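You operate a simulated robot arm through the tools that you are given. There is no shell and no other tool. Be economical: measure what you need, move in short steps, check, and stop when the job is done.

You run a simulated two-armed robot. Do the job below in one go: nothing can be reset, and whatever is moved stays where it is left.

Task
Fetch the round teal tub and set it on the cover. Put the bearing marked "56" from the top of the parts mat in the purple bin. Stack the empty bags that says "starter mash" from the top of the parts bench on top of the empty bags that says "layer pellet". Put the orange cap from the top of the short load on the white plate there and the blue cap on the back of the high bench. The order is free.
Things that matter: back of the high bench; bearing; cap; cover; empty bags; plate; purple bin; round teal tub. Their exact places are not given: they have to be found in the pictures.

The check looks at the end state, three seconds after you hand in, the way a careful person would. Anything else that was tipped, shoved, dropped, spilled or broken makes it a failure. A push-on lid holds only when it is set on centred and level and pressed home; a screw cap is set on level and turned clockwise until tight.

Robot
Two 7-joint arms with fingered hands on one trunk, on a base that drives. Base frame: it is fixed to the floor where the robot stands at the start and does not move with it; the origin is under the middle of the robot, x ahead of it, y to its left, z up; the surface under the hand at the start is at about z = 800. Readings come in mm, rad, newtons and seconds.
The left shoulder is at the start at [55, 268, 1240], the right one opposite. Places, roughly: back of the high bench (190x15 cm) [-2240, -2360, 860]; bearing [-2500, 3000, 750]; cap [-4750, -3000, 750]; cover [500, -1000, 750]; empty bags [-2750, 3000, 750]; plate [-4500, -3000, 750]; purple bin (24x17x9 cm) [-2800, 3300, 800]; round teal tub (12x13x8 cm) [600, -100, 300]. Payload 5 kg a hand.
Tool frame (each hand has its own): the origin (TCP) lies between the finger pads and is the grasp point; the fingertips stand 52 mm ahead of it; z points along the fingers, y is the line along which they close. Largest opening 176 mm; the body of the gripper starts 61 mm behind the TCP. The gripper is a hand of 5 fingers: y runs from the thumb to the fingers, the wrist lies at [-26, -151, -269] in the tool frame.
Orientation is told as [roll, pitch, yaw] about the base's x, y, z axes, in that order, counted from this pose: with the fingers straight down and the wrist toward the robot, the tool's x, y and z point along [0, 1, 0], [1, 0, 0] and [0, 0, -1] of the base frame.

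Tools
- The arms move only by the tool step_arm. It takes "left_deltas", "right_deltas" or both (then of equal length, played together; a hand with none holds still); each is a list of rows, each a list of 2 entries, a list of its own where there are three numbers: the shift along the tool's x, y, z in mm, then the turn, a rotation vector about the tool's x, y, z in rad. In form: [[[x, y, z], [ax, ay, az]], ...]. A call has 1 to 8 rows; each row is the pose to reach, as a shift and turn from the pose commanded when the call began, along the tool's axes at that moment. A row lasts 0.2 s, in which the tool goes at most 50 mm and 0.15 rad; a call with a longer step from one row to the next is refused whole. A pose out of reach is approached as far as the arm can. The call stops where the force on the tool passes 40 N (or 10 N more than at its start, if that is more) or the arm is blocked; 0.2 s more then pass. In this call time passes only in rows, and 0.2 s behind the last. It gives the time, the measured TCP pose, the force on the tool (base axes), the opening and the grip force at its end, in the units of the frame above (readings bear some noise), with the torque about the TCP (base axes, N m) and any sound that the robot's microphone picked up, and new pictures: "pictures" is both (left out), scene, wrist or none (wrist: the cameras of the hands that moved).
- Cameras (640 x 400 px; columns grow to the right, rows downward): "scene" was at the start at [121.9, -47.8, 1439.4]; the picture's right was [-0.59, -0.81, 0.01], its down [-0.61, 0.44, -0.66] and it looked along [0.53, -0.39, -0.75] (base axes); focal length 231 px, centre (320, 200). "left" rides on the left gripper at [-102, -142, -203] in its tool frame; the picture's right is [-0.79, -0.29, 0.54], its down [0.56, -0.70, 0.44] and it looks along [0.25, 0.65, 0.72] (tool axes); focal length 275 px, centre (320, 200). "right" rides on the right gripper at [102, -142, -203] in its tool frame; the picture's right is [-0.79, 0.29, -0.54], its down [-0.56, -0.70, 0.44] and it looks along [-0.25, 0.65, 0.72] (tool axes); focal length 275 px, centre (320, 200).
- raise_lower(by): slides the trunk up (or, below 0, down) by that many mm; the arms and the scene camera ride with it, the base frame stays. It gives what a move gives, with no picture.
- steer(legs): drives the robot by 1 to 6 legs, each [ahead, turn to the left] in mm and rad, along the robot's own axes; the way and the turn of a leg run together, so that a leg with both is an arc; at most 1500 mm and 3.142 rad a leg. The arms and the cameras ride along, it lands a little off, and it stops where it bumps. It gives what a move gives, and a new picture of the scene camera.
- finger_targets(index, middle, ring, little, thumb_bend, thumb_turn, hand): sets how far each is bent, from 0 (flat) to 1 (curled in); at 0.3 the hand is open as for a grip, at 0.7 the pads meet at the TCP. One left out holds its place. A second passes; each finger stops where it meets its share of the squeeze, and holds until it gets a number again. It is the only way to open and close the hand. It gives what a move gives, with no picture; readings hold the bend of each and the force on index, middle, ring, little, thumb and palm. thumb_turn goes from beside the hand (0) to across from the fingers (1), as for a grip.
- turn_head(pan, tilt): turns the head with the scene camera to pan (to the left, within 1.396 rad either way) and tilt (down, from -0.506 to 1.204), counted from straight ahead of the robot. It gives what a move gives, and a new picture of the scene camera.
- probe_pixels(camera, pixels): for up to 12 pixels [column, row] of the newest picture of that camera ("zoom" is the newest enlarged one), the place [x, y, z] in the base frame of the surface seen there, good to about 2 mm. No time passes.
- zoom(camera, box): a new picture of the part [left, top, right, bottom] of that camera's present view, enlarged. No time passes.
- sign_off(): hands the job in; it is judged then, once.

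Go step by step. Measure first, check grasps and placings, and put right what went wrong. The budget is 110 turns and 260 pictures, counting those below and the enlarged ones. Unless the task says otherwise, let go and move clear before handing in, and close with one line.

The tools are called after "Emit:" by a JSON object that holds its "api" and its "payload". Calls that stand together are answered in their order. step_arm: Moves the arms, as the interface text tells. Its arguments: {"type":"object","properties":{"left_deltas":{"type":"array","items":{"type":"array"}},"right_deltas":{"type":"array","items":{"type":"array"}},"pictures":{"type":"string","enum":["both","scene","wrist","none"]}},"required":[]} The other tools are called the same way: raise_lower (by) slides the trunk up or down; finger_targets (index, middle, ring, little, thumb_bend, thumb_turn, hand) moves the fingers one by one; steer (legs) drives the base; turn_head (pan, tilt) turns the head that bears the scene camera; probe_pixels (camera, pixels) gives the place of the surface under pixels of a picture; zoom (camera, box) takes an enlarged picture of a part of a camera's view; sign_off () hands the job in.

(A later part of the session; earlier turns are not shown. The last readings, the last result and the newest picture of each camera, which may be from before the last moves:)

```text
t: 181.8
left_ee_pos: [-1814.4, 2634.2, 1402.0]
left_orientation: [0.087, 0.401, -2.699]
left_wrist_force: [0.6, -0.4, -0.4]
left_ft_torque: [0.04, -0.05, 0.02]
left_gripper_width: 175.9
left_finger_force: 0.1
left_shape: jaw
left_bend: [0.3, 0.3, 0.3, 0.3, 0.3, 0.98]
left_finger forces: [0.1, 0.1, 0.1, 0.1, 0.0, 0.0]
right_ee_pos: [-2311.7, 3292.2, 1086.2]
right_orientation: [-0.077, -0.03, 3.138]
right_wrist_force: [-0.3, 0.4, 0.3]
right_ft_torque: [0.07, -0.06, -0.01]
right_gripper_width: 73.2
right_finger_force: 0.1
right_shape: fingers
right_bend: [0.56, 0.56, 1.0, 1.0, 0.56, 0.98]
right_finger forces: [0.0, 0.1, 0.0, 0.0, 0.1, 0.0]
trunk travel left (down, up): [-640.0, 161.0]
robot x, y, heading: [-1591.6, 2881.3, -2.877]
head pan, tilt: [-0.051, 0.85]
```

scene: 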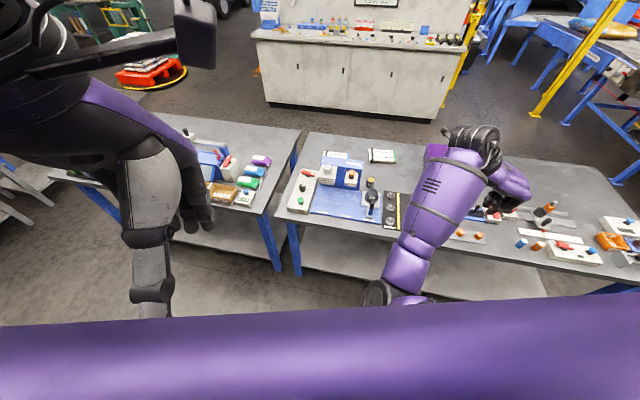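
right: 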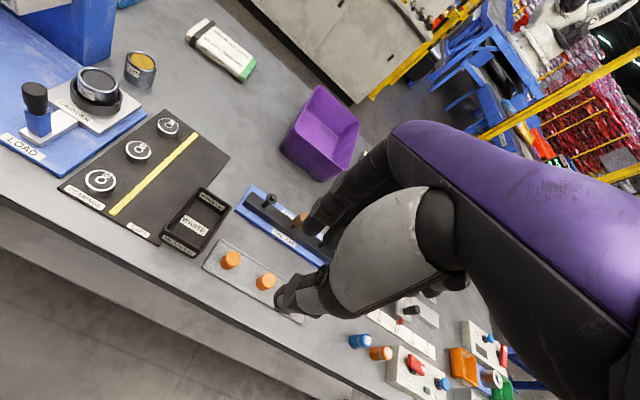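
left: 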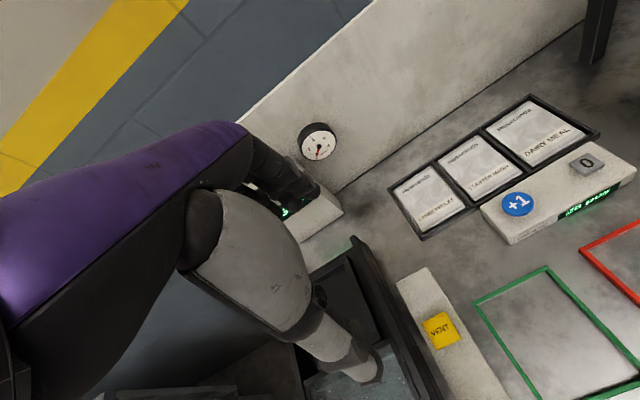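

Yaw is now aligned. I'll bring the hand over the bearing at z≈976.

Emit:
{"api": "step_arm", "payload": {"right_deltas": [[[43, 9, 15], [0.005, 0.013, 0]], [[85, 18, 30], [0.01, 0.026, 0]], [[128, 27, 45], [0.015, 0.039, 0]], [[171, 36, 61], [0.02, 0.052, 0]], [[213, 45, 76], [0.025, 0.065, 0]], [[256, 54, 91], [0.03, 0.077, 0]], [[256, 54, 91], [0.03, 0.077, 0]]], "pictures": "wrist"}}

```text
t: 183.4
left_ee_pos: [-1813.4, 2637.1, 1402.9]
left_orientation: [0.088, 0.399, -2.699]
left_wrist_force: [0.8, 1.0, -0.2]
left_ft_torque: [-0.15, 0.05, 0.0]
left_gripper_width: 175.7
left_finger_force: 0.1
left_shape: jaw
left_bend: [0.3, 0.3, 0.3, 0.3, 0.3, 0.98]
left_finger forces: [0.1, 0.0, 0.0, 0.0, 0.1, 0.0]
right_ee_pos: [-2368.0, 3044.7, 978.0]
right_orientation: [0.005, -0.003, 3.133]
right_wrist_force: [0.2, 1.8, 0.1]
right_ft_torque: [-0.15, 0.03, 0.04]
right_gripper_width: 73.3
right_finger_force: 0.0
right_shape: fingers
right_bend: [0.56, 0.56, 1.0, 1.0, 0.56, 0.97]
right_finger forces: [0.0, 0.1, 0.0, 0.0, 0.0, 0.0]
trunk travel left (down, up): [-640.0, 161.0]
robot x, y, heading: [-1591.8, 2885.1, -2.879]
head pan, tilt: [-0.051, 0.85]
```

right: 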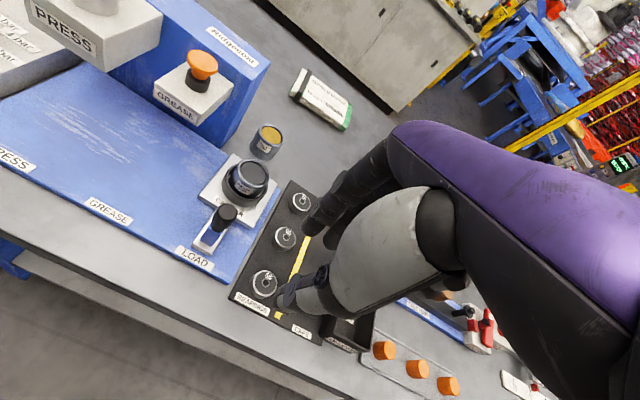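

Tracking is perfect now. I'll measure fingertips versus the bearing.

Emit:
{"api": "zoom", "payload": {"camera": "right", "box": [220, 160, 380, 340]}}

Emit:
{"api": "probe_pixels", "payload": {"camera": "right", "pixels": [[264, 284], [258, 276], [272, 290], [307, 233], [318, 222], [332, 243], [284, 298], [292, 288], [285, 238], [300, 300]]}}

```text
2.22 times, centred on (300, 250) of right
```

zoom: 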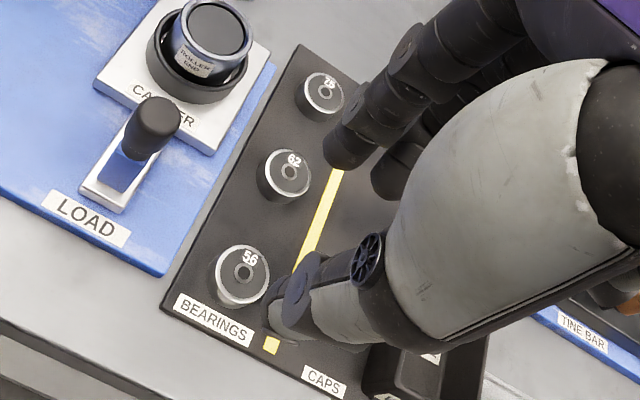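

```text
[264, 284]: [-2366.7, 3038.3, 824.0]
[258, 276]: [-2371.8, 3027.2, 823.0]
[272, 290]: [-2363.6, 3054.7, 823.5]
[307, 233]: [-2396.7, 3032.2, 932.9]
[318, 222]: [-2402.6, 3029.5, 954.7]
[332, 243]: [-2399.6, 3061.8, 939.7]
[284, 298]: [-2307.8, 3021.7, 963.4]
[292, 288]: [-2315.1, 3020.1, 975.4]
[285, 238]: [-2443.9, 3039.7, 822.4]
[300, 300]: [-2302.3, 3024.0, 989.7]
```

Emit:
{"api": "probe_pixels", "payload": {"camera": "right", "pixels": [[278, 301], [281, 307], [283, 293], [288, 303], [305, 238], [311, 238], [279, 297], [330, 248]]}}

```text
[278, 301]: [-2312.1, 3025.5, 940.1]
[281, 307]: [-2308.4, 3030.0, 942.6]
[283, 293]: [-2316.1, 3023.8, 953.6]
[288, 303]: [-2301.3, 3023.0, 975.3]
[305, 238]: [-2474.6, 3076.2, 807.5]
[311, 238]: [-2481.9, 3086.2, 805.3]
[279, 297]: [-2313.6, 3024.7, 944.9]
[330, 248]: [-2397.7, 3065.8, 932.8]
```

Tips reach about 45–48 mm ahead of the TCP and the pinch is centred on the bearing. I'll descend to TCP z≈861.

Emit:
{"api": "step_arm", "payload": {"right_deltas": [[[0, 0, 40], [0, 0, 0]], [[0, 0, 80], [0, 0, 0]], [[0, 0, 105], [0, 0, 0]], [[0, 0, 117], [0, 0, 0]]], "pictures": "wrist"}}

Emit:
{"api": "zoom", "payload": {"camera": "right", "box": [220, 200, 380, 350]}}

```text
t: 184.4
left_ee_pos: [-1811.1, 2633.3, 1403.2]
left_orientation: [0.085, 0.4, -2.7]
left_wrist_force: [0.7, -0.2, 0.8]
left_ft_torque: [0.07, 0.09, -0.02]
left_gripper_width: 175.9
left_finger_force: 0.0
left_shape: jaw
left_bend: [0.3, 0.3, 0.3, 0.3, 0.3, 0.98]
left_finger forces: [0.1, 0.0, 0.0, 0.0, 0.0, 0.1]
right_ee_pos: [-2372.4, 3043.1, 866.1]
right_orientation: [0.005, -0.011, 3.132]
right_wrist_force: [-1.7, 1.8, 17.3]
right_ft_torque: [0.18, 0.98, -0.06]
right_gripper_width: 73.6
right_finger_force: 8.5
right_shape: fingers
right_bend: [0.56, 0.56, 1.0, 1.0, 0.56, 0.97]
right_finger forces: [4.9, 12.5, 0.0, 0.0, 0.0, 0.0]
trunk travel left (down, up): [-640.0, 161.0]
robot x, y, heading: [-1596.1, 2886.7, -2.877]
head pan, tilt: [-0.051, 0.85]
```

right: 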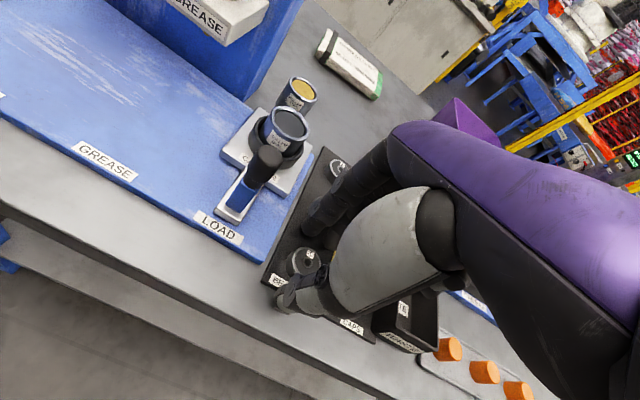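

```text
2.67 times, centred on (300, 275) of right
```

zoom: 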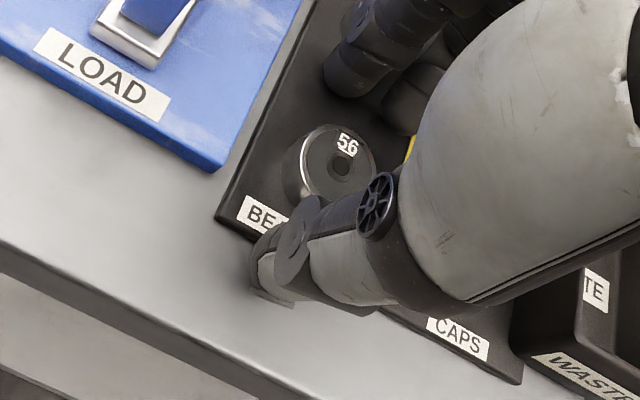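

The fingertips touched the mat (17 N). I'll rise 5 mm and close the pinch.

Emit:
{"api": "step_arm", "payload": {"right_deltas": [[[0, 0, -7], [0, 0, 0]]], "pictures": "none"}}

Emit:
{"api": "finger_targets", "payload": {"hand": "right", "index": 0.68, "middle": 0.68, "thumb_bend": 0.68}}

Emit:
{"api": "step_arm", "payload": {"right_deltas": [[[0, 0, 0], [0, 0, 0]]], "pictures": "wrist"}}

Emit:
{"api": "zoom", "payload": {"camera": "right", "box": [220, 200, 380, 350]}}

```text
t: 184.8
left_ee_pos: [-1813.9, 2636.0, 1402.6]
left_orientation: [0.086, 0.403, -2.698]
left_wrist_force: [-0.3, 0.2, 0.5]
left_ft_torque: [-0.02, 0.03, 0.03]
left_gripper_width: 175.9
left_finger_force: 0.1
left_shape: jaw
left_bend: [0.3, 0.3, 0.3, 0.3, 0.3, 0.98]
left_finger forces: [0.0, 0.0, 0.0, 0.1, 0.0, 0.1]
right_ee_pos: [-2369.2, 3042.0, 866.9]
right_orientation: [0.004, 0.002, 3.133]
right_wrist_force: [-1.7, -0.7, 2.8]
right_ft_torque: [0.01, 0.12, -0.01]
right_gripper_width: 73.4
right_finger_force: 1.5
right_shape: fingers
right_bend: [0.56, 0.55, 1.0, 1.0, 0.56, 0.97]
right_finger forces: [0.0, 2.1, 0.0, 0.0, 0.0, 0.0]
trunk travel left (down, up): [-640.0, 161.0]
robot x, y, heading: [-1595.2, 2883.5, -2.88]
head pan, tilt: [-0.051, 0.85]
```

```text
t: 185.8
left_ee_pos: [-1813.7, 2633.9, 1403.1]
left_orientation: [0.085, 0.403, -2.699]
left_wrist_force: [0.3, 0.1, 0.0]
left_ft_torque: [0.01, 0.02, -0.01]
left_gripper_width: 176.2
left_finger_force: 0.1
left_shape: jaw
left_bend: [0.3, 0.3, 0.3, 0.3, 0.3, 0.98]
left_finger forces: [0.0, 0.0, 0.0, 0.0, 0.1, 0.0]
right_ee_pos: [-2371.2, 3042.6, 869.0]
right_orientation: [0.004, -0.001, 3.133]
right_wrist_force: [-0.3, -0.8, 0.0]
right_ft_torque: [0.0, -0.01, 0.0]
right_gripper_width: 38.2
right_finger_force: 6.9
right_shape: fingers
right_bend: [0.64, 0.67, 1.0, 1.0, 0.65, 0.97]
right_finger forces: [5.3, 1.7, 0.0, 0.1, 6.5, 0.0]
trunk travel left (down, up): [-640.0, 161.0]
robot x, y, heading: [-1595.3, 2883.1, -2.883]
head pan, tilt: [-0.051, 0.85]
```

```text
t: 186.2
left_ee_pos: [-1813.3, 2634.1, 1401.9]
left_orientation: [0.086, 0.401, -2.698]
left_wrist_force: [0.2, 0.0, -0.3]
left_ft_torque: [0.03, 0.02, -0.01]
left_gripper_width: 175.9
left_finger_force: 0.0
left_shape: jaw
left_bend: [0.3, 0.3, 0.3, 0.3, 0.3, 0.98]
left_finger forces: [0.0, 0.1, 0.1, 0.0, 0.1, 0.1]
right_ee_pos: [-2371.1, 3042.8, 868.3]
right_orientation: [0.004, -0.003, 3.135]
right_wrist_force: [-0.1, -0.1, -0.1]
right_ft_torque: [0.03, -0.02, 0.02]
right_gripper_width: 38.1
right_finger_force: 6.7
right_shape: fingers
right_bend: [0.64, 0.67, 1.0, 1.0, 0.65, 0.97]
right_finger forces: [5.3, 1.6, 0.0, 0.0, 6.5, 0.1]
trunk travel left (down, up): [-640.0, 161.0]
robot x, y, heading: [-1596.4, 2883.5, -2.879]
head pan, tilt: [-0.051, 0.85]
```

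right: 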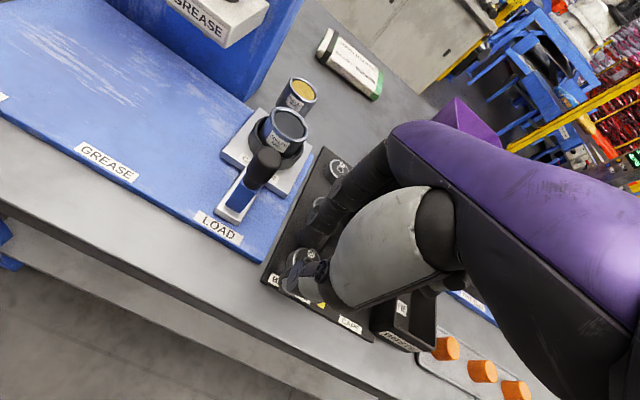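

```text
2.67 times, centred on (300, 275) of right
```

zoom: 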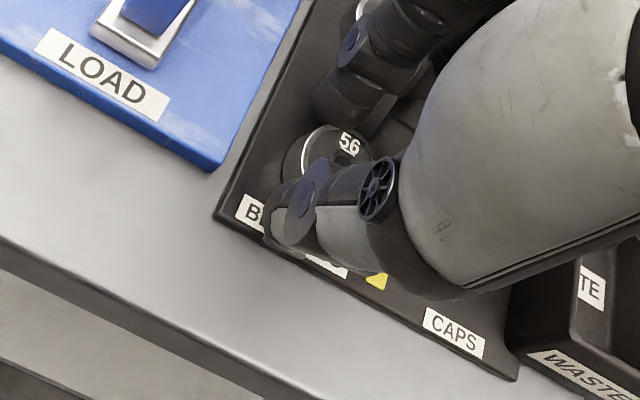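

Bearing 56 is pinched, with index and thumb at about 6 N and width 38. I'll tighten a little and lift.

Emit:
{"api": "finger_targets", "payload": {"hand": "right", "index": 0.75, "middle": 0.75, "thumb_bend": 0.75}}

Emit:
{"api": "step_arm", "payload": {"right_deltas": [[[0, 0, -20], [0, 0, 0]], [[0, 0, -60], [0, 0, 0]], [[0, 0, -100], [0, 0, 0]], [[0, 0, -140], [0, 0, 0]]], "pictures": "wrist"}}

Emit:
{"api": "zoom", "payload": {"camera": "right", "box": [220, 180, 380, 330]}}

```text
t: 187.2
left_ee_pos: [-1812.9, 2635.2, 1402.2]
left_orientation: [0.087, 0.403, -2.699]
left_wrist_force: [0.2, 0.7, -0.4]
left_ft_torque: [-0.03, 0.02, -0.01]
left_gripper_width: 176.0
left_finger_force: 0.1
left_shape: jaw
left_bend: [0.3, 0.3, 0.3, 0.3, 0.3, 0.98]
left_finger forces: [0.1, 0.0, 0.0, 0.0, 0.0, 0.0]
right_ee_pos: [-2371.3, 3042.3, 868.1]
right_orientation: [0.002, -0.002, 3.132]
right_wrist_force: [-0.4, 0.1, 0.5]
right_ft_torque: [0.0, 0.03, 0.0]
right_gripper_width: 36.4
right_finger_force: 14.0
right_shape: fingers
right_bend: [0.6, 0.75, 1.0, 1.0, 0.7, 0.97]
right_finger forces: [14.2, 0.0, 0.0, 0.0, 13.8, 0.1]
trunk travel left (down, up): [-640.0, 161.0]
robot x, y, heading: [-1595.3, 2882.2, -2.878]
head pan, tilt: [-0.051, 0.85]
```

```text
t: 188.2
left_ee_pos: [-1813.7, 2634.6, 1402.8]
left_orientation: [0.086, 0.4, -2.698]
left_wrist_force: [0.2, -0.7, 0.0]
left_ft_torque: [0.07, 0.04, -0.01]
left_gripper_width: 175.8
left_finger_force: 0.0
left_shape: jaw
left_bend: [0.3, 0.3, 0.3, 0.3, 0.3, 0.98]
left_finger forces: [0.0, 0.0, 0.1, 0.0, 0.0, 0.0]
right_ee_pos: [-2369.1, 3043.9, 1006.9]
right_orientation: [0.003, 0.002, 3.133]
right_wrist_force: [2.0, 0.6, -2.4]
right_ft_torque: [-0.07, 0.15, -0.06]
right_gripper_width: 36.5
right_finger_force: 13.8
right_shape: fingers
right_bend: [0.6, 0.75, 1.0, 1.0, 0.7, 0.97]
right_finger forces: [14.1, 0.1, 0.1, 0.1, 13.7, 0.0]
trunk travel left (down, up): [-640.0, 161.0]
robot x, y, heading: [-1594.6, 2884.2, -2.876]
head pan, tilt: [-0.051, 0.85]
```

right: 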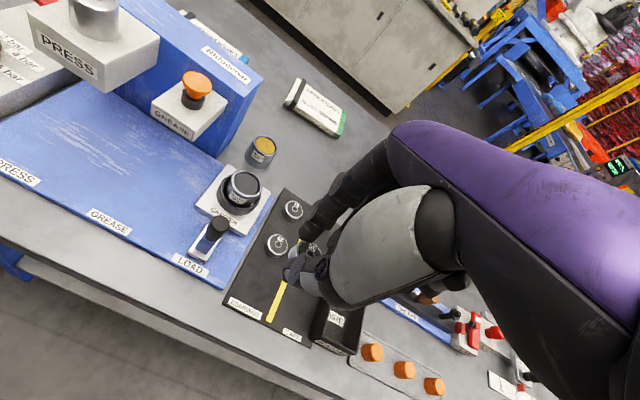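

```text
2.67 times, centred on (300, 255) of right
```

zoom: 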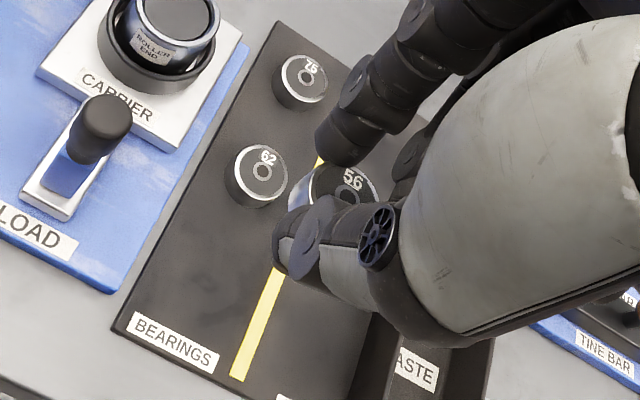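

Bearing 56 is held. Next I'll drive so that the purple bin at about (−2795,3310) is in right-arm range, keeping the hand high.

Emit:
{"api": "steer", "payload": {"legs": [[0, -1.033], [384, 0], [0, 0.9]]}}

Emit:
{"api": "step_arm", "payload": {"right_deltas": [[[0, 0, 0], [0, 0, 0]]], "pictures": "wrist"}}

```text
t: 198.8
left_ee_pos: [-2131.4, 2942.4, 1406.5]
left_orientation: [0.112, 0.416, -2.846]
left_wrist_force: [-0.2, 0.9, -0.8]
left_ft_torque: [0.04, 0.01, 0.0]
left_gripper_width: 175.9
left_finger_force: 0.1
left_shape: jaw
left_bend: [0.3, 0.3, 0.3, 0.3, 0.3, 0.98]
left_finger forces: [0.0, 0.0, 0.1, 0.0, 0.1, 0.0]
right_ee_pos: [-2615.3, 3430.4, 1007.9]
right_orientation: [0.005, 0.001, 2.983]
right_wrist_force: [0.7, 0.5, -1.5]
right_ft_torque: [-0.06, -0.03, 0.04]
right_gripper_width: 35.7
right_finger_force: 13.0
right_shape: fingers
right_bend: [0.6, 0.75, 1.0, 1.0, 0.7, 0.97]
right_finger forces: [13.5, 0.1, 0.0, 0.0, 13.0, 0.0]
trunk travel left (down, up): [-640.0, 161.0]
robot x, y, heading: [-1875.5, 3164.4, -3.026]
head pan, tilt: [-0.051, 0.85]
```

scene: 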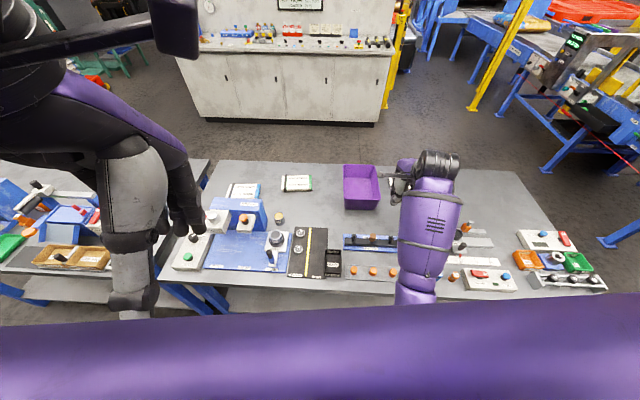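

```text
t: 199.2
left_ee_pos: [-2119.9, 2950.7, 1413.3]
left_orientation: [0.122, 0.414, -2.837]
left_wrist_force: [-13.9, 8.1, 8.5]
left_ft_torque: [-1.07, -1.42, -0.37]
left_gripper_width: 176.1
left_finger_force: 0.0
left_shape: jaw
left_bend: [0.3, 0.3, 0.3, 0.3, 0.3, 0.97]
left_finger forces: [0.0, 0.0, 0.0, 0.0, 0.0, 0.0]
right_ee_pos: [-2602.6, 3434.5, 1016.0]
right_orientation: [0.01, -0.014, 2.979]
right_wrist_force: [0.4, 0.2, 0.0]
right_ft_torque: [-0.1, 0.14, 0.01]
right_gripper_width: 35.3
right_finger_force: 13.7
right_shape: fingers
right_bend: [0.6, 0.75, 1.0, 1.0, 0.71, 0.97]
right_finger forces: [13.4, 0.0, 0.0, 0.1, 13.2, 0.0]
trunk travel left (down, up): [-640.0, 161.0]
robot x, y, heading: [-1871.7, 3163.7, -3.031]
head pan, tilt: [-0.051, 0.85]
```

right: 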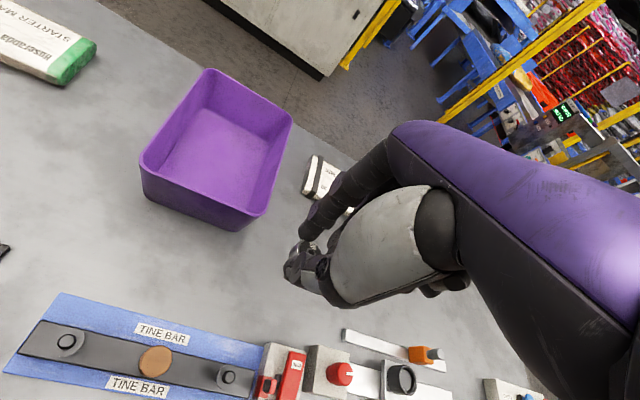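

I'll probe the bin rim and floor for the drop.

Emit:
{"api": "probe_pixels", "payload": {"camera": "right", "pixels": [[143, 160], [209, 72], [291, 117], [252, 216], [210, 145], [303, 243], [290, 268]]}}

```text
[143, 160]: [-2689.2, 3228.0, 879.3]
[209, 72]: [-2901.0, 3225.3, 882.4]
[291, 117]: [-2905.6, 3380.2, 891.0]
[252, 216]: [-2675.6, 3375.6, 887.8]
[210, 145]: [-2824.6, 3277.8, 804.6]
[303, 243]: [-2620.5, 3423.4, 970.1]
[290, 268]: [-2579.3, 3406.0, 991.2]
```

Bin centre is (−2793,3302), rim 890, floor 804. I'll move over it, then down inside.

Emit:
{"api": "step_arm", "payload": {"right_deltas": [[[31, 31, 0], [0, 0, 0]], [[62, 62, 0], [0, 0, 0]], [[93, 93, 0], [0, 0, 0]], [[124, 124, 0], [0, 0, 0]], [[155, 155, 0], [0, 0, 0]], [[155, 155, 0], [0, 0, 0]]], "pictures": "wrist"}}

```text
t: 200.6
left_ee_pos: [-2114.6, 2948.0, 1413.1]
left_orientation: [0.108, 0.406, -2.842]
left_wrist_force: [1.3, 2.7, 0.4]
left_ft_torque: [-0.22, 0.11, -0.04]
left_gripper_width: 176.0
left_finger_force: 0.0
left_shape: jaw
left_bend: [0.3, 0.3, 0.3, 0.3, 0.3, 0.98]
left_finger forces: [0.0, 0.0, 0.0, 0.1, 0.1, 0.0]
right_ee_pos: [-2781.9, 3303.9, 1021.7]
right_orientation: [0.01, -0.014, 2.98]
right_wrist_force: [0.1, 1.4, -0.1]
right_ft_torque: [-0.14, 0.03, 0.04]
right_gripper_width: 35.1
right_finger_force: 13.3
right_shape: fingers
right_bend: [0.6, 0.75, 1.0, 1.0, 0.71, 0.97]
right_finger forces: [12.8, 0.1, 0.0, 0.1, 12.8, 0.0]
trunk travel left (down, up): [-640.0, 161.0]
robot x, y, heading: [-1876.2, 3167.0, -3.031]
head pan, tilt: [-0.051, 0.85]
```

right: 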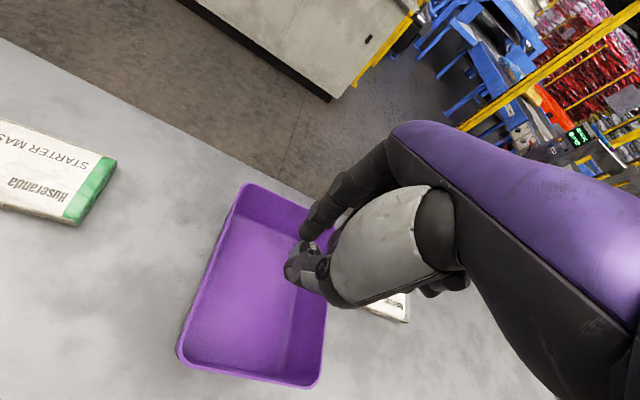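

Centred over the bin. I'll go down to z≈873 and release gently.

Emit:
{"api": "step_arm", "payload": {"right_deltas": [[[0, 0, 40], [0, 0, 0]], [[0, 0, 80], [0, 0, 0]], [[0, 0, 115], [0, 0, 0]], [[0, 0, 142], [0, 0, 0]]], "pictures": "wrist"}}

Emit:
{"api": "finger_targets", "payload": {"hand": "right", "index": 0.5, "middle": 0.55, "thumb_bend": 0.5}}

Emit:
{"api": "step_arm", "payload": {"right_deltas": [[[0, 0, -40], [0, 0, 0]], [[0, 0, -80], [0, 0, 0]], [[0, 0, -120], [0, 0, 0]], [[0, 0, -150], [0, 0, 0]]], "pictures": "wrist"}}

```text
t: 201.6
left_ee_pos: [-2117.1, 2945.9, 1411.1]
left_orientation: [0.109, 0.408, -2.841]
left_wrist_force: [-1.0, 1.3, 0.1]
left_ft_torque: [-0.09, -0.05, -0.04]
left_gripper_width: 176.0
left_finger_force: 0.1
left_shape: jaw
left_bend: [0.3, 0.3, 0.3, 0.3, 0.3, 0.98]
left_finger forces: [0.0, 0.1, 0.0, 0.0, 0.0, 0.0]
right_ee_pos: [-2783.0, 3303.7, 877.3]
right_orientation: [0.007, -0.014, 2.981]
right_wrist_force: [-2.0, -0.6, 0.5]
right_ft_torque: [-0.04, -0.11, 0.04]
right_gripper_width: 35.0
right_finger_force: 12.4
right_shape: fingers
right_bend: [0.6, 0.75, 1.0, 1.0, 0.71, 0.97]
right_finger forces: [12.6, 0.0, 0.0, 0.0, 12.6, 0.0]
trunk travel left (down, up): [-640.0, 161.0]
robot x, y, heading: [-1876.9, 3167.1, -3.032]
head pan, tilt: [-0.051, 0.85]
```

right: 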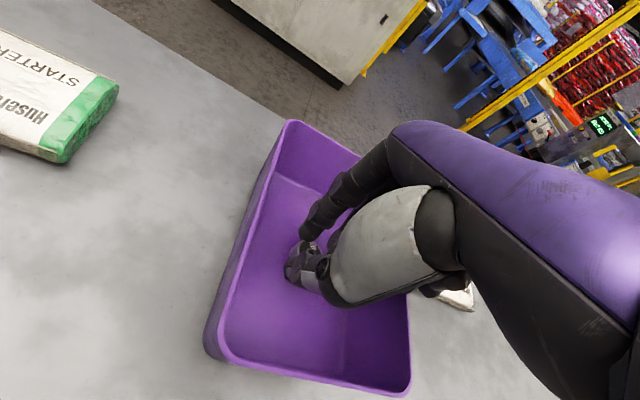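

```text
t: 202.6
left_ee_pos: [-2117.5, 2946.1, 1413.1]
left_orientation: [0.107, 0.409, -2.842]
left_wrist_force: [-0.2, -0.2, -0.3]
left_ft_torque: [0.05, 0.01, 0.04]
left_gripper_width: 176.0
left_finger_force: 0.1
left_shape: jaw
left_bend: [0.3, 0.3, 0.3, 0.3, 0.3, 0.98]
left_finger forces: [0.1, 0.1, 0.1, 0.0, 0.1, 0.1]
right_ee_pos: [-2781.6, 3301.8, 878.8]
right_orientation: [0.007, -0.016, 2.982]
right_wrist_force: [0.8, 0.4, 0.3]
right_ft_torque: [-0.01, -0.01, 0.0]
right_gripper_width: 99.3
right_finger_force: 0.0
right_shape: fingers
right_bend: [0.5, 0.55, 1.0, 1.0, 0.5, 0.97]
right_finger forces: [0.0, 0.0, 0.1, 0.0, 0.0, 0.0]
trunk travel left (down, up): [-640.0, 161.0]
robot x, y, heading: [-1878.8, 3166.5, -3.032]
head pan, tilt: [-0.051, 0.85]
```

```text
t: 203.6
left_ee_pos: [-2115.7, 2943.0, 1411.6]
left_orientation: [0.108, 0.407, -2.841]
left_wrist_force: [0.3, -0.4, -0.5]
left_ft_torque: [0.03, 0.0, 0.01]
left_gripper_width: 175.9
left_finger_force: 0.2
left_shape: jaw
left_bend: [0.3, 0.3, 0.3, 0.3, 0.3, 0.98]
left_finger forces: [0.1, 0.0, 0.0, 0.1, 0.1, 0.1]
right_ee_pos: [-2780.0, 3303.6, 1027.2]
right_orientation: [0.008, -0.011, 2.981]
right_wrist_force: [0.6, -0.2, -2.2]
right_ft_torque: [-0.03, 0.16, -0.03]
right_gripper_width: 99.4
right_finger_force: 0.1
right_shape: fingers
right_bend: [0.5, 0.55, 1.0, 1.0, 0.5, 0.97]
right_finger forces: [0.1, 0.1, 0.0, 0.0, 0.0, 0.0]
trunk travel left (down, up): [-640.0, 161.0]
robot x, y, heading: [-1872.3, 3165.5, -3.035]
head pan, tilt: [-0.051, 0.85]
```

right: 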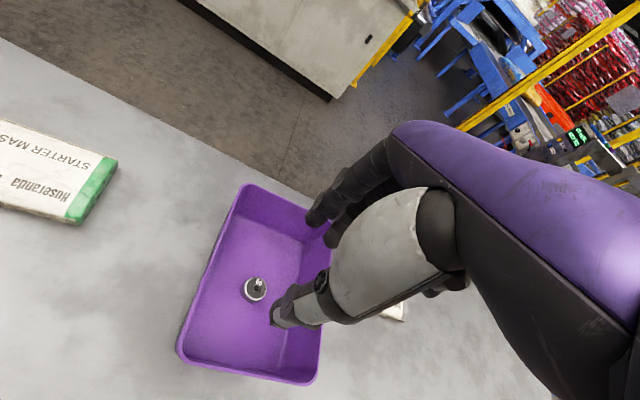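

Bearing 56 lies in the bin. Next I'll use the right arm for the bags too, shifting the base to about (−1885,2780) by backing off, sidestepping and coming in again.

Emit:
{"api": "finger_targets", "payload": {"hand": "right", "index": 0.42, "middle": 0.42, "ring": 0.42, "little": 0.42, "thumb_bend": 0.42}}

Emit:
{"api": "steer", "payload": {"legs": [[-300, 0], [0, 1.43], [385, 0], [0, -1.46], [300, 0]]}}

Emit:
{"api": "step_arm", "payload": {"right_deltas": [[[0, 0, 0], [0, 0, 0]]], "pictures": "wrist"}}

```text
t: 204.6
left_ee_pos: [-2116.7, 2945.7, 1412.1]
left_orientation: [0.107, 0.408, -2.842]
left_wrist_force: [0.2, 1.2, 0.2]
left_ft_torque: [0.02, -0.04, 0.02]
left_gripper_width: 175.6
left_finger_force: 0.0
left_shape: jaw
left_bend: [0.3, 0.3, 0.3, 0.3, 0.3, 0.98]
left_finger forces: [0.0, 0.0, 0.1, 0.0, 0.1, 0.1]
right_ee_pos: [-2779.8, 3305.7, 1027.9]
right_orientation: [0.008, -0.014, 2.981]
right_wrist_force: [0.3, -0.1, 0.3]
right_ft_torque: [-0.02, 0.02, 0.01]
right_gripper_width: 134.7
right_finger_force: 0.1
right_shape: fingers
right_bend: [0.42, 0.42, 0.42, 0.42, 0.42, 0.97]
right_finger forces: [0.0, 0.0, 0.1, 0.0, 0.0, 0.0]
trunk travel left (down, up): [-640.0, 161.0]
robot x, y, heading: [-1871.5, 3168.6, -3.029]
head pan, tilt: [-0.051, 0.85]
```

```text
t: 223.0
left_ee_pos: [-2152.8, 2601.8, 1413.6]
left_orientation: [0.124, 0.412, -2.909]
left_wrist_force: [-1.0, 1.3, 0.3]
left_ft_torque: [-0.21, -0.03, -0.07]
left_gripper_width: 176.0
left_finger_force: 0.1
left_shape: jaw
left_bend: [0.3, 0.3, 0.3, 0.3, 0.3, 0.98]
left_finger forces: [0.0, 0.0, 0.0, 0.0, 0.0, 0.0]
right_ee_pos: [-2787.0, 3004.5, 1026.8]
right_orientation: [0.007, -0.012, 2.91]
right_wrist_force: [0.4, 1.7, -1.1]
right_ft_torque: [-0.28, 0.06, 0.06]
right_gripper_width: 134.6
right_finger_force: 0.0
right_shape: fingers
right_bend: [0.42, 0.42, 0.42, 0.42, 0.42, 0.98]
right_finger forces: [0.0, 0.0, 0.1, 0.0, 0.0, 0.0]
trunk travel left (down, up): [-640.0, 161.0]
robot x, y, heading: [-1892.5, 2796.0, -3.106]
head pan, tilt: [-0.051, 0.85]
```

scene: 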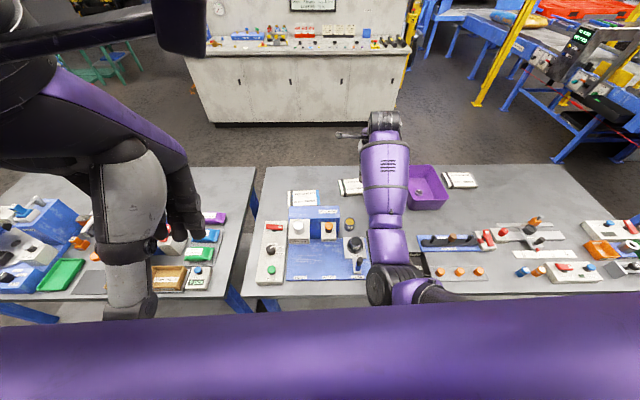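

```text
t: 223.4
left_ee_pos: [-2136.5, 2601.4, 1417.0]
left_orientation: [0.118, 0.404, -2.906]
left_wrist_force: [-8.1, 1.2, -3.2]
left_ft_torque: [-0.04, 0.17, 0.12]
left_gripper_width: 170.8
left_finger_force: 0.1
left_shape: jaw
left_bend: [0.3, 0.3, 0.3, 0.3, 0.34, 0.97]
left_finger forces: [0.0, 0.1, 0.0, 0.1, 0.0, 0.0]
right_ee_pos: [-2774.8, 3002.8, 1038.6]
right_orientation: [0.007, -0.026, 2.908]
right_wrist_force: [0.1, 0.4, -1.9]
right_ft_torque: [-0.11, -0.06, 0.01]
right_gripper_width: 135.0
right_finger_force: 0.0
right_shape: fingers
right_bend: [0.42, 0.42, 0.42, 0.42, 0.42, 0.98]
right_finger forces: [0.0, 0.0, 0.0, 0.0, 0.0, 0.0]
trunk travel left (down, up): [-640.0, 161.0]
robot x, y, heading: [-1891.8, 2797.4, -3.103]
head pan, tilt: [-0.051, 0.85]
```

right: 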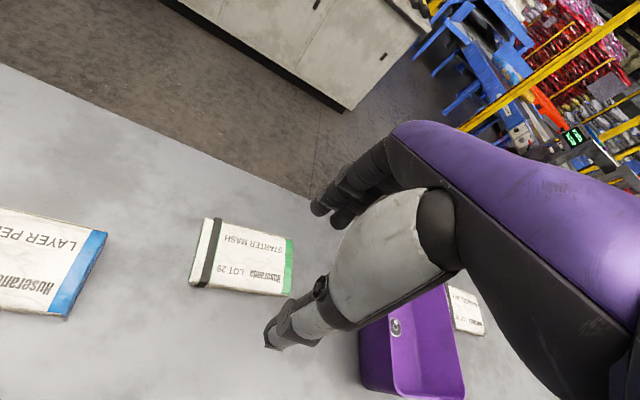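

I'll probe the corners of both bundles in this view.

Emit:
{"api": "probe_pixels", "payload": {"camera": "right", "pixels": [[207, 222], [290, 240], [285, 293], [194, 284], [240, 257], [3, 210], [103, 234], [66, 314], [10, 300], [50, 260], [320, 208], [270, 335]]}}

```text
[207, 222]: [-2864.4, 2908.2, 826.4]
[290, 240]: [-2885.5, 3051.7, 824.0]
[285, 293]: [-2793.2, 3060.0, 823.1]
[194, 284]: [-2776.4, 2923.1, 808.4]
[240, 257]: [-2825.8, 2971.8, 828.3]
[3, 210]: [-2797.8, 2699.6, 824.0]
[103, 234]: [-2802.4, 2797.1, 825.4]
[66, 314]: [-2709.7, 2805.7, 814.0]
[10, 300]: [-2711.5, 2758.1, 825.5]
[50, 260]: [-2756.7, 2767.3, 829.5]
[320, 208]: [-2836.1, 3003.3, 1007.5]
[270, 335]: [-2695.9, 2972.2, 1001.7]
```

Starter mash centre is about (−2829,2984), 145×92 mm, with its short axis at yaw −3.01. Layer pellet centre is about (−2749,2729), yaw −3.04, top 829.5. I'll align above the starter bags.

Emit:
{"api": "step_arm", "payload": {"right_deltas": [[[10, 11, 25], [0.006, 0, -0.09]], [[20, 22, 50], [0.013, 0, -0.18]], [[30, 34, 75], [0.02, 0, -0.27]], [[40, 45, 100], [0.026, 0, -0.365]], [[40, 45, 100], [0.026, 0, -0.365]]], "pictures": "wrist"}}

Emit:
{"api": "zoom", "payload": {"camera": "right", "box": [160, 160, 400, 390]}}

```text
t: 224.6
left_ee_pos: [-2134.7, 2601.6, 1417.2]
left_orientation: [0.119, 0.403, -2.906]
left_wrist_force: [-13.1, 1.9, 3.4]
left_ft_torque: [0.04, -0.1, 0.36]
left_gripper_width: 171.0
left_finger_force: 0.0
left_shape: jaw
left_bend: [0.3, 0.3, 0.3, 0.3, 0.34, 0.97]
left_finger forces: [0.0, 0.0, 0.1, 0.0, 0.0, 0.1]
right_ee_pos: [-2829.9, 2974.8, 941.0]
right_orientation: [0.006, -0.004, -3.007]
right_wrist_force: [0.6, 0.6, 1.0]
right_ft_torque: [0.0, 0.08, -0.03]
right_gripper_width: 135.1
right_finger_force: 0.1
right_shape: fingers
right_bend: [0.42, 0.42, 0.42, 0.42, 0.42, 0.98]
right_finger forces: [0.1, 0.0, 0.1, 0.0, 0.0, 0.0]
trunk travel left (down, up): [-640.0, 161.0]
robot x, y, heading: [-1894.3, 2797.1, -3.104]
head pan, tilt: [-0.051, 0.85]
```

right: 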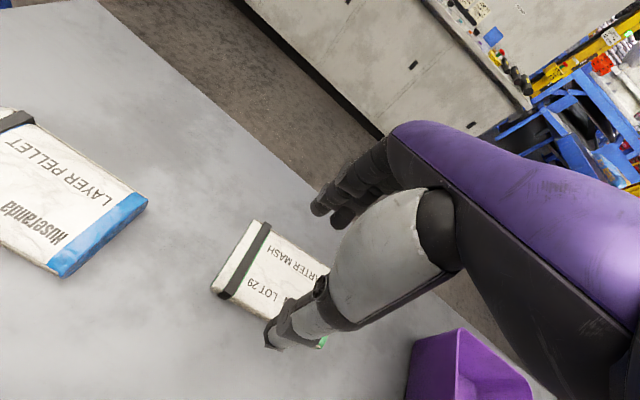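

```text
1.74 times, centred on (280, 275) of right
```

zoom: 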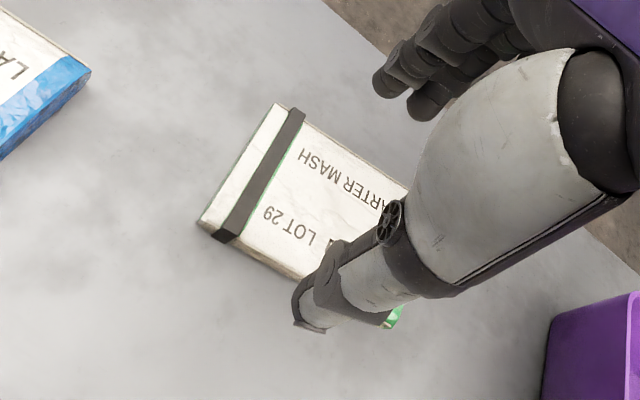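

Aligned. I'll descend to z≈864 with a force check.

Emit:
{"api": "step_arm", "payload": {"right_deltas": [[[0, 0, 35], [0, 0, 0]], [[0, 0, 60], [0, 0, 0]], [[0, 0, 76], [0, 0, 0]]], "pictures": "wrist"}}

Emit:
{"api": "zoom", "payload": {"camera": "right", "box": [160, 160, 400, 390]}}

```text
t: 225.4
left_ee_pos: [-2137.6, 2600.3, 1417.5]
left_orientation: [0.12, 0.405, -2.905]
left_wrist_force: [-16.2, 1.7, 4.9]
left_ft_torque: [0.07, -0.54, 0.37]
left_gripper_width: 170.8
left_finger_force: 0.0
left_shape: jaw
left_bend: [0.3, 0.3, 0.3, 0.3, 0.34, 0.97]
left_finger forces: [0.0, 0.0, 0.1, 0.1, 0.0, 0.1]
right_ee_pos: [-2829.9, 2974.8, 864.1]
right_orientation: [0.007, -0.001, -3.007]
right_wrist_force: [0.1, -0.3, 1.6]
right_ft_torque: [0.05, -0.09, 0.04]
right_gripper_width: 135.1
right_finger_force: 0.1
right_shape: fingers
right_bend: [0.42, 0.42, 0.42, 0.42, 0.42, 0.98]
right_finger forces: [0.1, 0.1, 0.0, 0.0, 0.0, 0.1]
trunk travel left (down, up): [-640.0, 161.0]
robot x, y, heading: [-1893.9, 2799.4, -3.1]
head pan, tilt: [-0.051, 0.85]
```

right: 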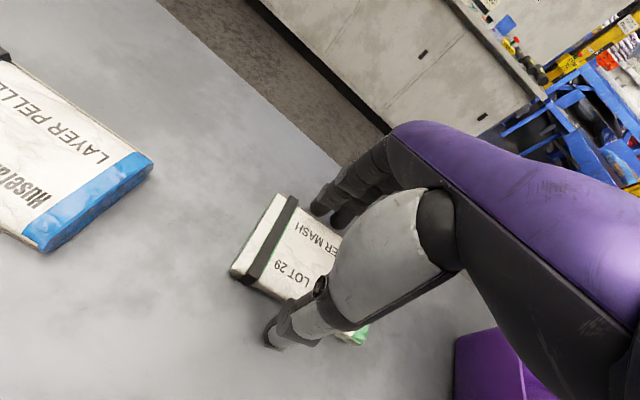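

```text
1.74 times, centred on (280, 275) of right
```

zoom: 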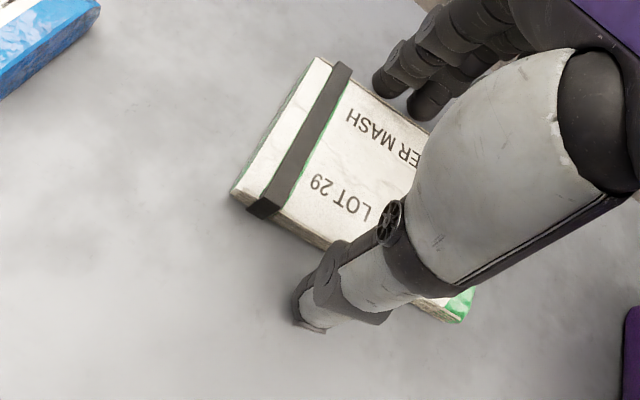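

The hand straddles the bundle. Closing now.

Emit:
{"api": "finger_targets", "payload": {"hand": "right", "index": 0.58, "middle": 0.58, "ring": 0.58, "little": 0.58, "thumb_bend": 0.58}}

Emit:
{"api": "step_arm", "payload": {"right_deltas": [[[0, 0, -15], [0, 0, 0]], [[0, 0, -40], [0, 0, 0]]], "pictures": "wrist"}}

Emit:
{"api": "zoom", "payload": {"camera": "right", "box": [160, 160, 400, 390]}}

```text
t: 226.4
left_ee_pos: [-2136.0, 2599.9, 1417.5]
left_orientation: [0.121, 0.404, -2.906]
left_wrist_force: [-15.9, 2.4, 4.6]
left_ft_torque: [0.08, -0.51, 0.4]
left_gripper_width: 170.8
left_finger_force: 0.0
left_shape: jaw
left_bend: [0.3, 0.3, 0.3, 0.3, 0.34, 0.97]
left_finger forces: [0.0, 0.0, 0.1, 0.0, 0.0, 0.0]
right_ee_pos: [-2830.8, 2974.9, 864.4]
right_orientation: [0.005, -0.001, -3.008]
right_wrist_force: [0.0, -0.2, 0.7]
right_ft_torque: [-0.01, -0.06, 0.0]
right_gripper_width: 107.2
right_finger_force: 22.6
right_shape: fingers
right_bend: [0.51, 0.53, 0.54, 0.57, 0.48, 0.96]
right_finger forces: [9.4, 8.1, 5.1, 0.0, 22.4, 0.0]
trunk travel left (down, up): [-640.0, 161.0]
robot x, y, heading: [-1895.5, 2797.6, -3.101]
head pan, tilt: [-0.051, 0.85]
```

```text
t: 227.0
left_ee_pos: [-2136.4, 2600.4, 1417.6]
left_orientation: [0.117, 0.402, -2.907]
left_wrist_force: [-15.1, 2.1, 5.4]
left_ft_torque: [0.13, -0.36, 0.43]
left_gripper_width: 170.7
left_finger_force: 0.1
left_shape: jaw
left_bend: [0.3, 0.3, 0.3, 0.3, 0.34, 0.97]
left_finger forces: [0.0, 0.1, 0.0, 0.0, 0.2, 0.0]
right_ee_pos: [-2831.3, 2975.4, 903.8]
right_orientation: [0.004, -0.003, -3.009]
right_wrist_force: [1.1, -0.9, -3.0]
right_ft_torque: [-0.01, 0.1, 0.0]
right_gripper_width: 107.5
right_finger_force: 22.8
right_shape: fingers
right_bend: [0.51, 0.53, 0.54, 0.57, 0.48, 0.96]
right_finger forces: [9.4, 7.9, 5.0, 0.0, 22.3, 0.1]
trunk travel left (down, up): [-640.0, 161.0]
robot x, y, heading: [-1897.0, 2797.0, -3.103]
head pan, tilt: [-0.051, 0.85]
```

right: 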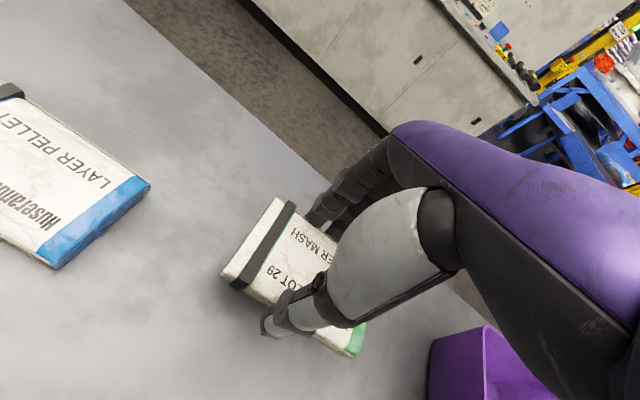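

```text
1.74 times, centred on (280, 275) of right
```

zoom: 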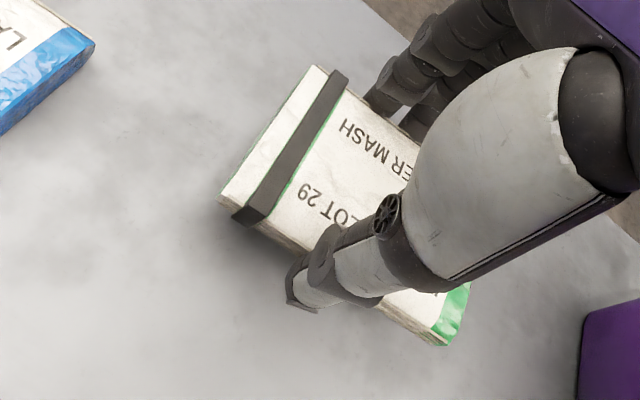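

The bags are lifted. I'll raise 90 mm more, turn left 0.3 rad toward the layer-pellet bundle and check the clearance to the machine in front of it.

Emit:
{"api": "step_arm", "payload": {"right_deltas": [[[0, 0, -45], [0, 0, 0]], [[0, 0, -90], [0, 0, 0]]], "pictures": "none"}}

Emit:
{"api": "steer", "payload": {"legs": [[0, 0.3]]}}

Emit:
{"api": "step_arm", "payload": {"right_deltas": [[[0, 0, 0], [0, 0, 0]]], "pictures": "wrist"}}

```text
t: 227.6
left_ee_pos: [-2136.6, 2600.2, 1417.7]
left_orientation: [0.12, 0.403, -2.907]
left_wrist_force: [-14.8, 0.8, 4.3]
left_ft_torque: [0.03, -0.42, 0.41]
left_gripper_width: 170.9
left_finger_force: 0.1
left_shape: jaw
left_bend: [0.3, 0.3, 0.3, 0.3, 0.34, 0.97]
left_finger forces: [0.1, 0.0, 0.1, 0.0, 0.0, 0.0]
right_ee_pos: [-2830.5, 2973.4, 991.8]
right_orientation: [0.005, 0.001, -3.007]
right_wrist_force: [1.4, 0.8, -5.2]
right_ft_torque: [-0.07, 0.13, -0.01]
right_gripper_width: 107.6
right_finger_force: 22.0
right_shape: fingers
right_bend: [0.51, 0.53, 0.54, 0.57, 0.48, 0.96]
right_finger forces: [9.3, 7.9, 5.1, 0.0, 22.2, 0.0]
trunk travel left (down, up): [-640.0, 161.0]
robot x, y, heading: [-1891.7, 2796.8, -3.106]
head pan, tilt: [-0.051, 0.85]
```

```text
t: 229.3
left_ee_pos: [-2071.4, 2540.7, 1420.9]
left_orientation: [0.138, 0.416, -2.603]
left_wrist_force: [-3.1, -1.9, -1.1]
left_ft_torque: [-0.05, 0.2, 0.12]
left_gripper_width: 171.3
left_finger_force: 0.1
left_shape: jaw
left_bend: [0.3, 0.3, 0.3, 0.3, 0.33, 0.97]
left_finger forces: [0.1, 0.0, 0.1, 0.1, 0.1, 0.0]
right_ee_pos: [-2841.7, 2692.6, 994.5]
right_orientation: [0.005, -0.001, -2.712]
right_wrist_force: [0.8, -1.3, -1.6]
right_ft_torque: [-0.02, 0.05, 0.02]
right_gripper_width: 107.4
right_finger_force: 21.8
right_shape: fingers
right_bend: [0.51, 0.53, 0.54, 0.57, 0.48, 0.96]
right_finger forces: [9.2, 7.7, 4.8, 0.0, 21.8, 0.0]
trunk travel left (down, up): [-640.0, 161.0]
robot x, y, heading: [-1894.5, 2800.0, -2.807]
head pan, tilt: [-0.051, 0.85]
```

scene: 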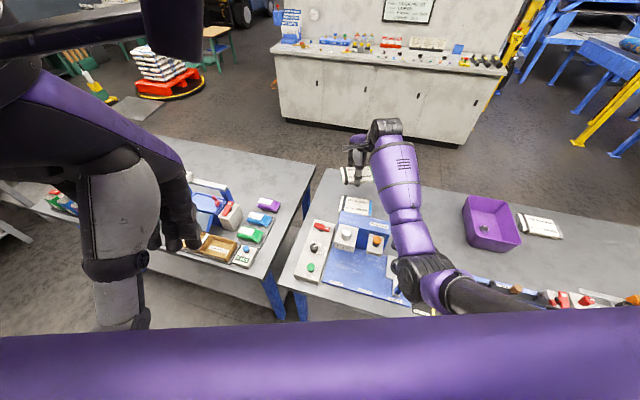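

```text
t: 229.7
left_ee_pos: [-2056.2, 2548.8, 1424.6]
left_orientation: [0.136, 0.403, -2.6]
left_wrist_force: [-25.7, -7.6, 3.0]
left_ft_torque: [-0.1, -0.01, 0.25]
left_gripper_width: 169.7
left_finger_force: 0.0
left_shape: jaw
left_bend: [0.3, 0.3, 0.3, 0.3, 0.39, 0.98]
left_finger forces: [0.0, 0.0, 0.1, 0.0, 0.0, 0.0]
right_ee_pos: [-2831.0, 2699.7, 1004.3]
right_orientation: [0.003, -0.015, -2.713]
right_wrist_force: [-1.8, 2.7, -3.4]
right_ft_torque: [-0.27, -0.12, 0.02]
right_gripper_width: 107.2
right_finger_force: 22.8
right_shape: fingers
right_bend: [0.52, 0.54, 0.55, 0.57, 0.48, 0.96]
right_finger forces: [9.7, 7.7, 4.8, 0.0, 22.1, 0.0]
trunk travel left (down, up): [-640.0, 161.0]
robot x, y, heading: [-1895.0, 2798.0, -2.812]
head pan, tilt: [-0.051, 0.85]
```

right: 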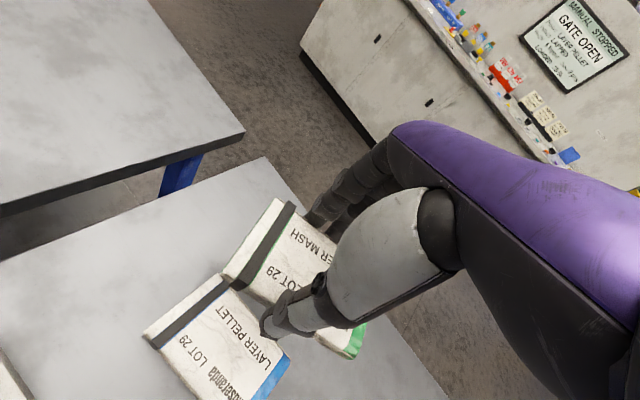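

Layer pellet is visible under the hand. I'll probe the layer corners and the machine's back edge, and ease the left hand off what seems to be the robot's own body.

Emit:
{"api": "step_arm", "payload": {"left_deltas": [[[10, 30, 0], [0, 0, 0]], [[20, 60, 0], [0, 0, 0]], [[30, 90, 0], [0, 0, 0]]], "pictures": "none"}}

Emit:
{"api": "probe_pixels", "payload": {"camera": "right", "pixels": [[222, 276], [146, 337], [170, 372], [288, 362], [215, 330], [240, 280], [350, 350], [230, 275], [280, 205]]}}

Emit:
{"api": "probe_pixels", "payload": {"camera": "scene", "pixels": [[342, 212], [365, 214], [388, 220], [345, 198], [368, 203], [346, 234], [376, 240], [356, 206]]}}

Emit:
{"api": "zoom", "payload": {"camera": "scene", "box": [310, 160, 430, 260]}}

```text
t: 230.5
left_ee_pos: [-2114.6, 2474.8, 1393.8]
left_orientation: [0.138, 0.406, -2.603]
left_wrist_force: [0.1, -0.3, 0.3]
left_ft_torque: [0.04, -0.02, 0.02]
left_gripper_width: 175.9
left_finger_force: 0.0
left_shape: jaw
left_bend: [0.3, 0.3, 0.3, 0.3, 0.3, 0.97]
left_finger forces: [0.1, 0.0, 0.1, 0.0, 0.0, 0.1]
left hand out of reach, approached as far as the arm can: row 1, 2, 3
right_ee_pos: [-2829.3, 2696.2, 1005.5]
right_orientation: [0.005, -0.014, -2.712]
right_wrist_force: [-0.2, -2.0, -2.5]
right_ft_torque: [0.12, 0.08, -0.03]
right_gripper_width: 107.4
right_finger_force: 22.1
right_shape: fingers
right_bend: [0.52, 0.54, 0.55, 0.57, 0.48, 0.96]
right_finger forces: [9.7, 7.6, 4.8, 0.0, 22.2, 0.1]
trunk travel left (down, up): [-640.0, 161.0]
robot x, y, heading: [-1893.6, 2801.7, -2.809]
head pan, tilt: [-0.051, 0.85]
```

```text
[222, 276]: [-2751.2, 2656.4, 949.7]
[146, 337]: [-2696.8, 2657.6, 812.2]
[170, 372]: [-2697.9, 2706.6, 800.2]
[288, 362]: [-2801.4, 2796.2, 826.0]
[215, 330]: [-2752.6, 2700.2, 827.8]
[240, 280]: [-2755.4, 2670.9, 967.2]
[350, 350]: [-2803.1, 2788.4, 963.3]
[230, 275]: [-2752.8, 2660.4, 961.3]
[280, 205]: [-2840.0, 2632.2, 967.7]
```

```text
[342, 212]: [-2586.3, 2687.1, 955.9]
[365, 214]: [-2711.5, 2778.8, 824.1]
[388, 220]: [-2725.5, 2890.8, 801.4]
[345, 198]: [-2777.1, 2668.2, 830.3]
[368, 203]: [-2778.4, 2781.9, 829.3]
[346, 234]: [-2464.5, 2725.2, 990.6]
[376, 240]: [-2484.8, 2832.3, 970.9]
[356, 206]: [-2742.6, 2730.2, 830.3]
```

```text
4.00 times, centred on (370, 210) of scene
```

zoom: 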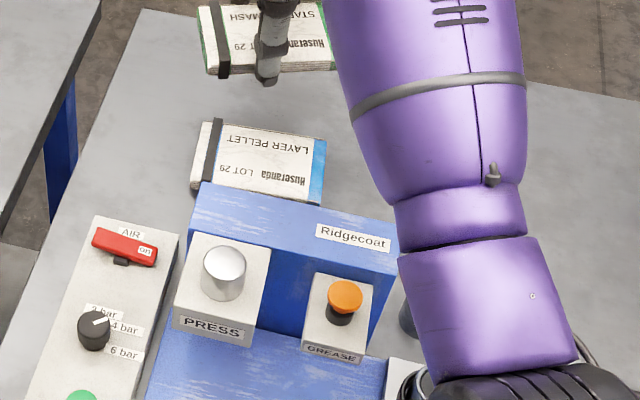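

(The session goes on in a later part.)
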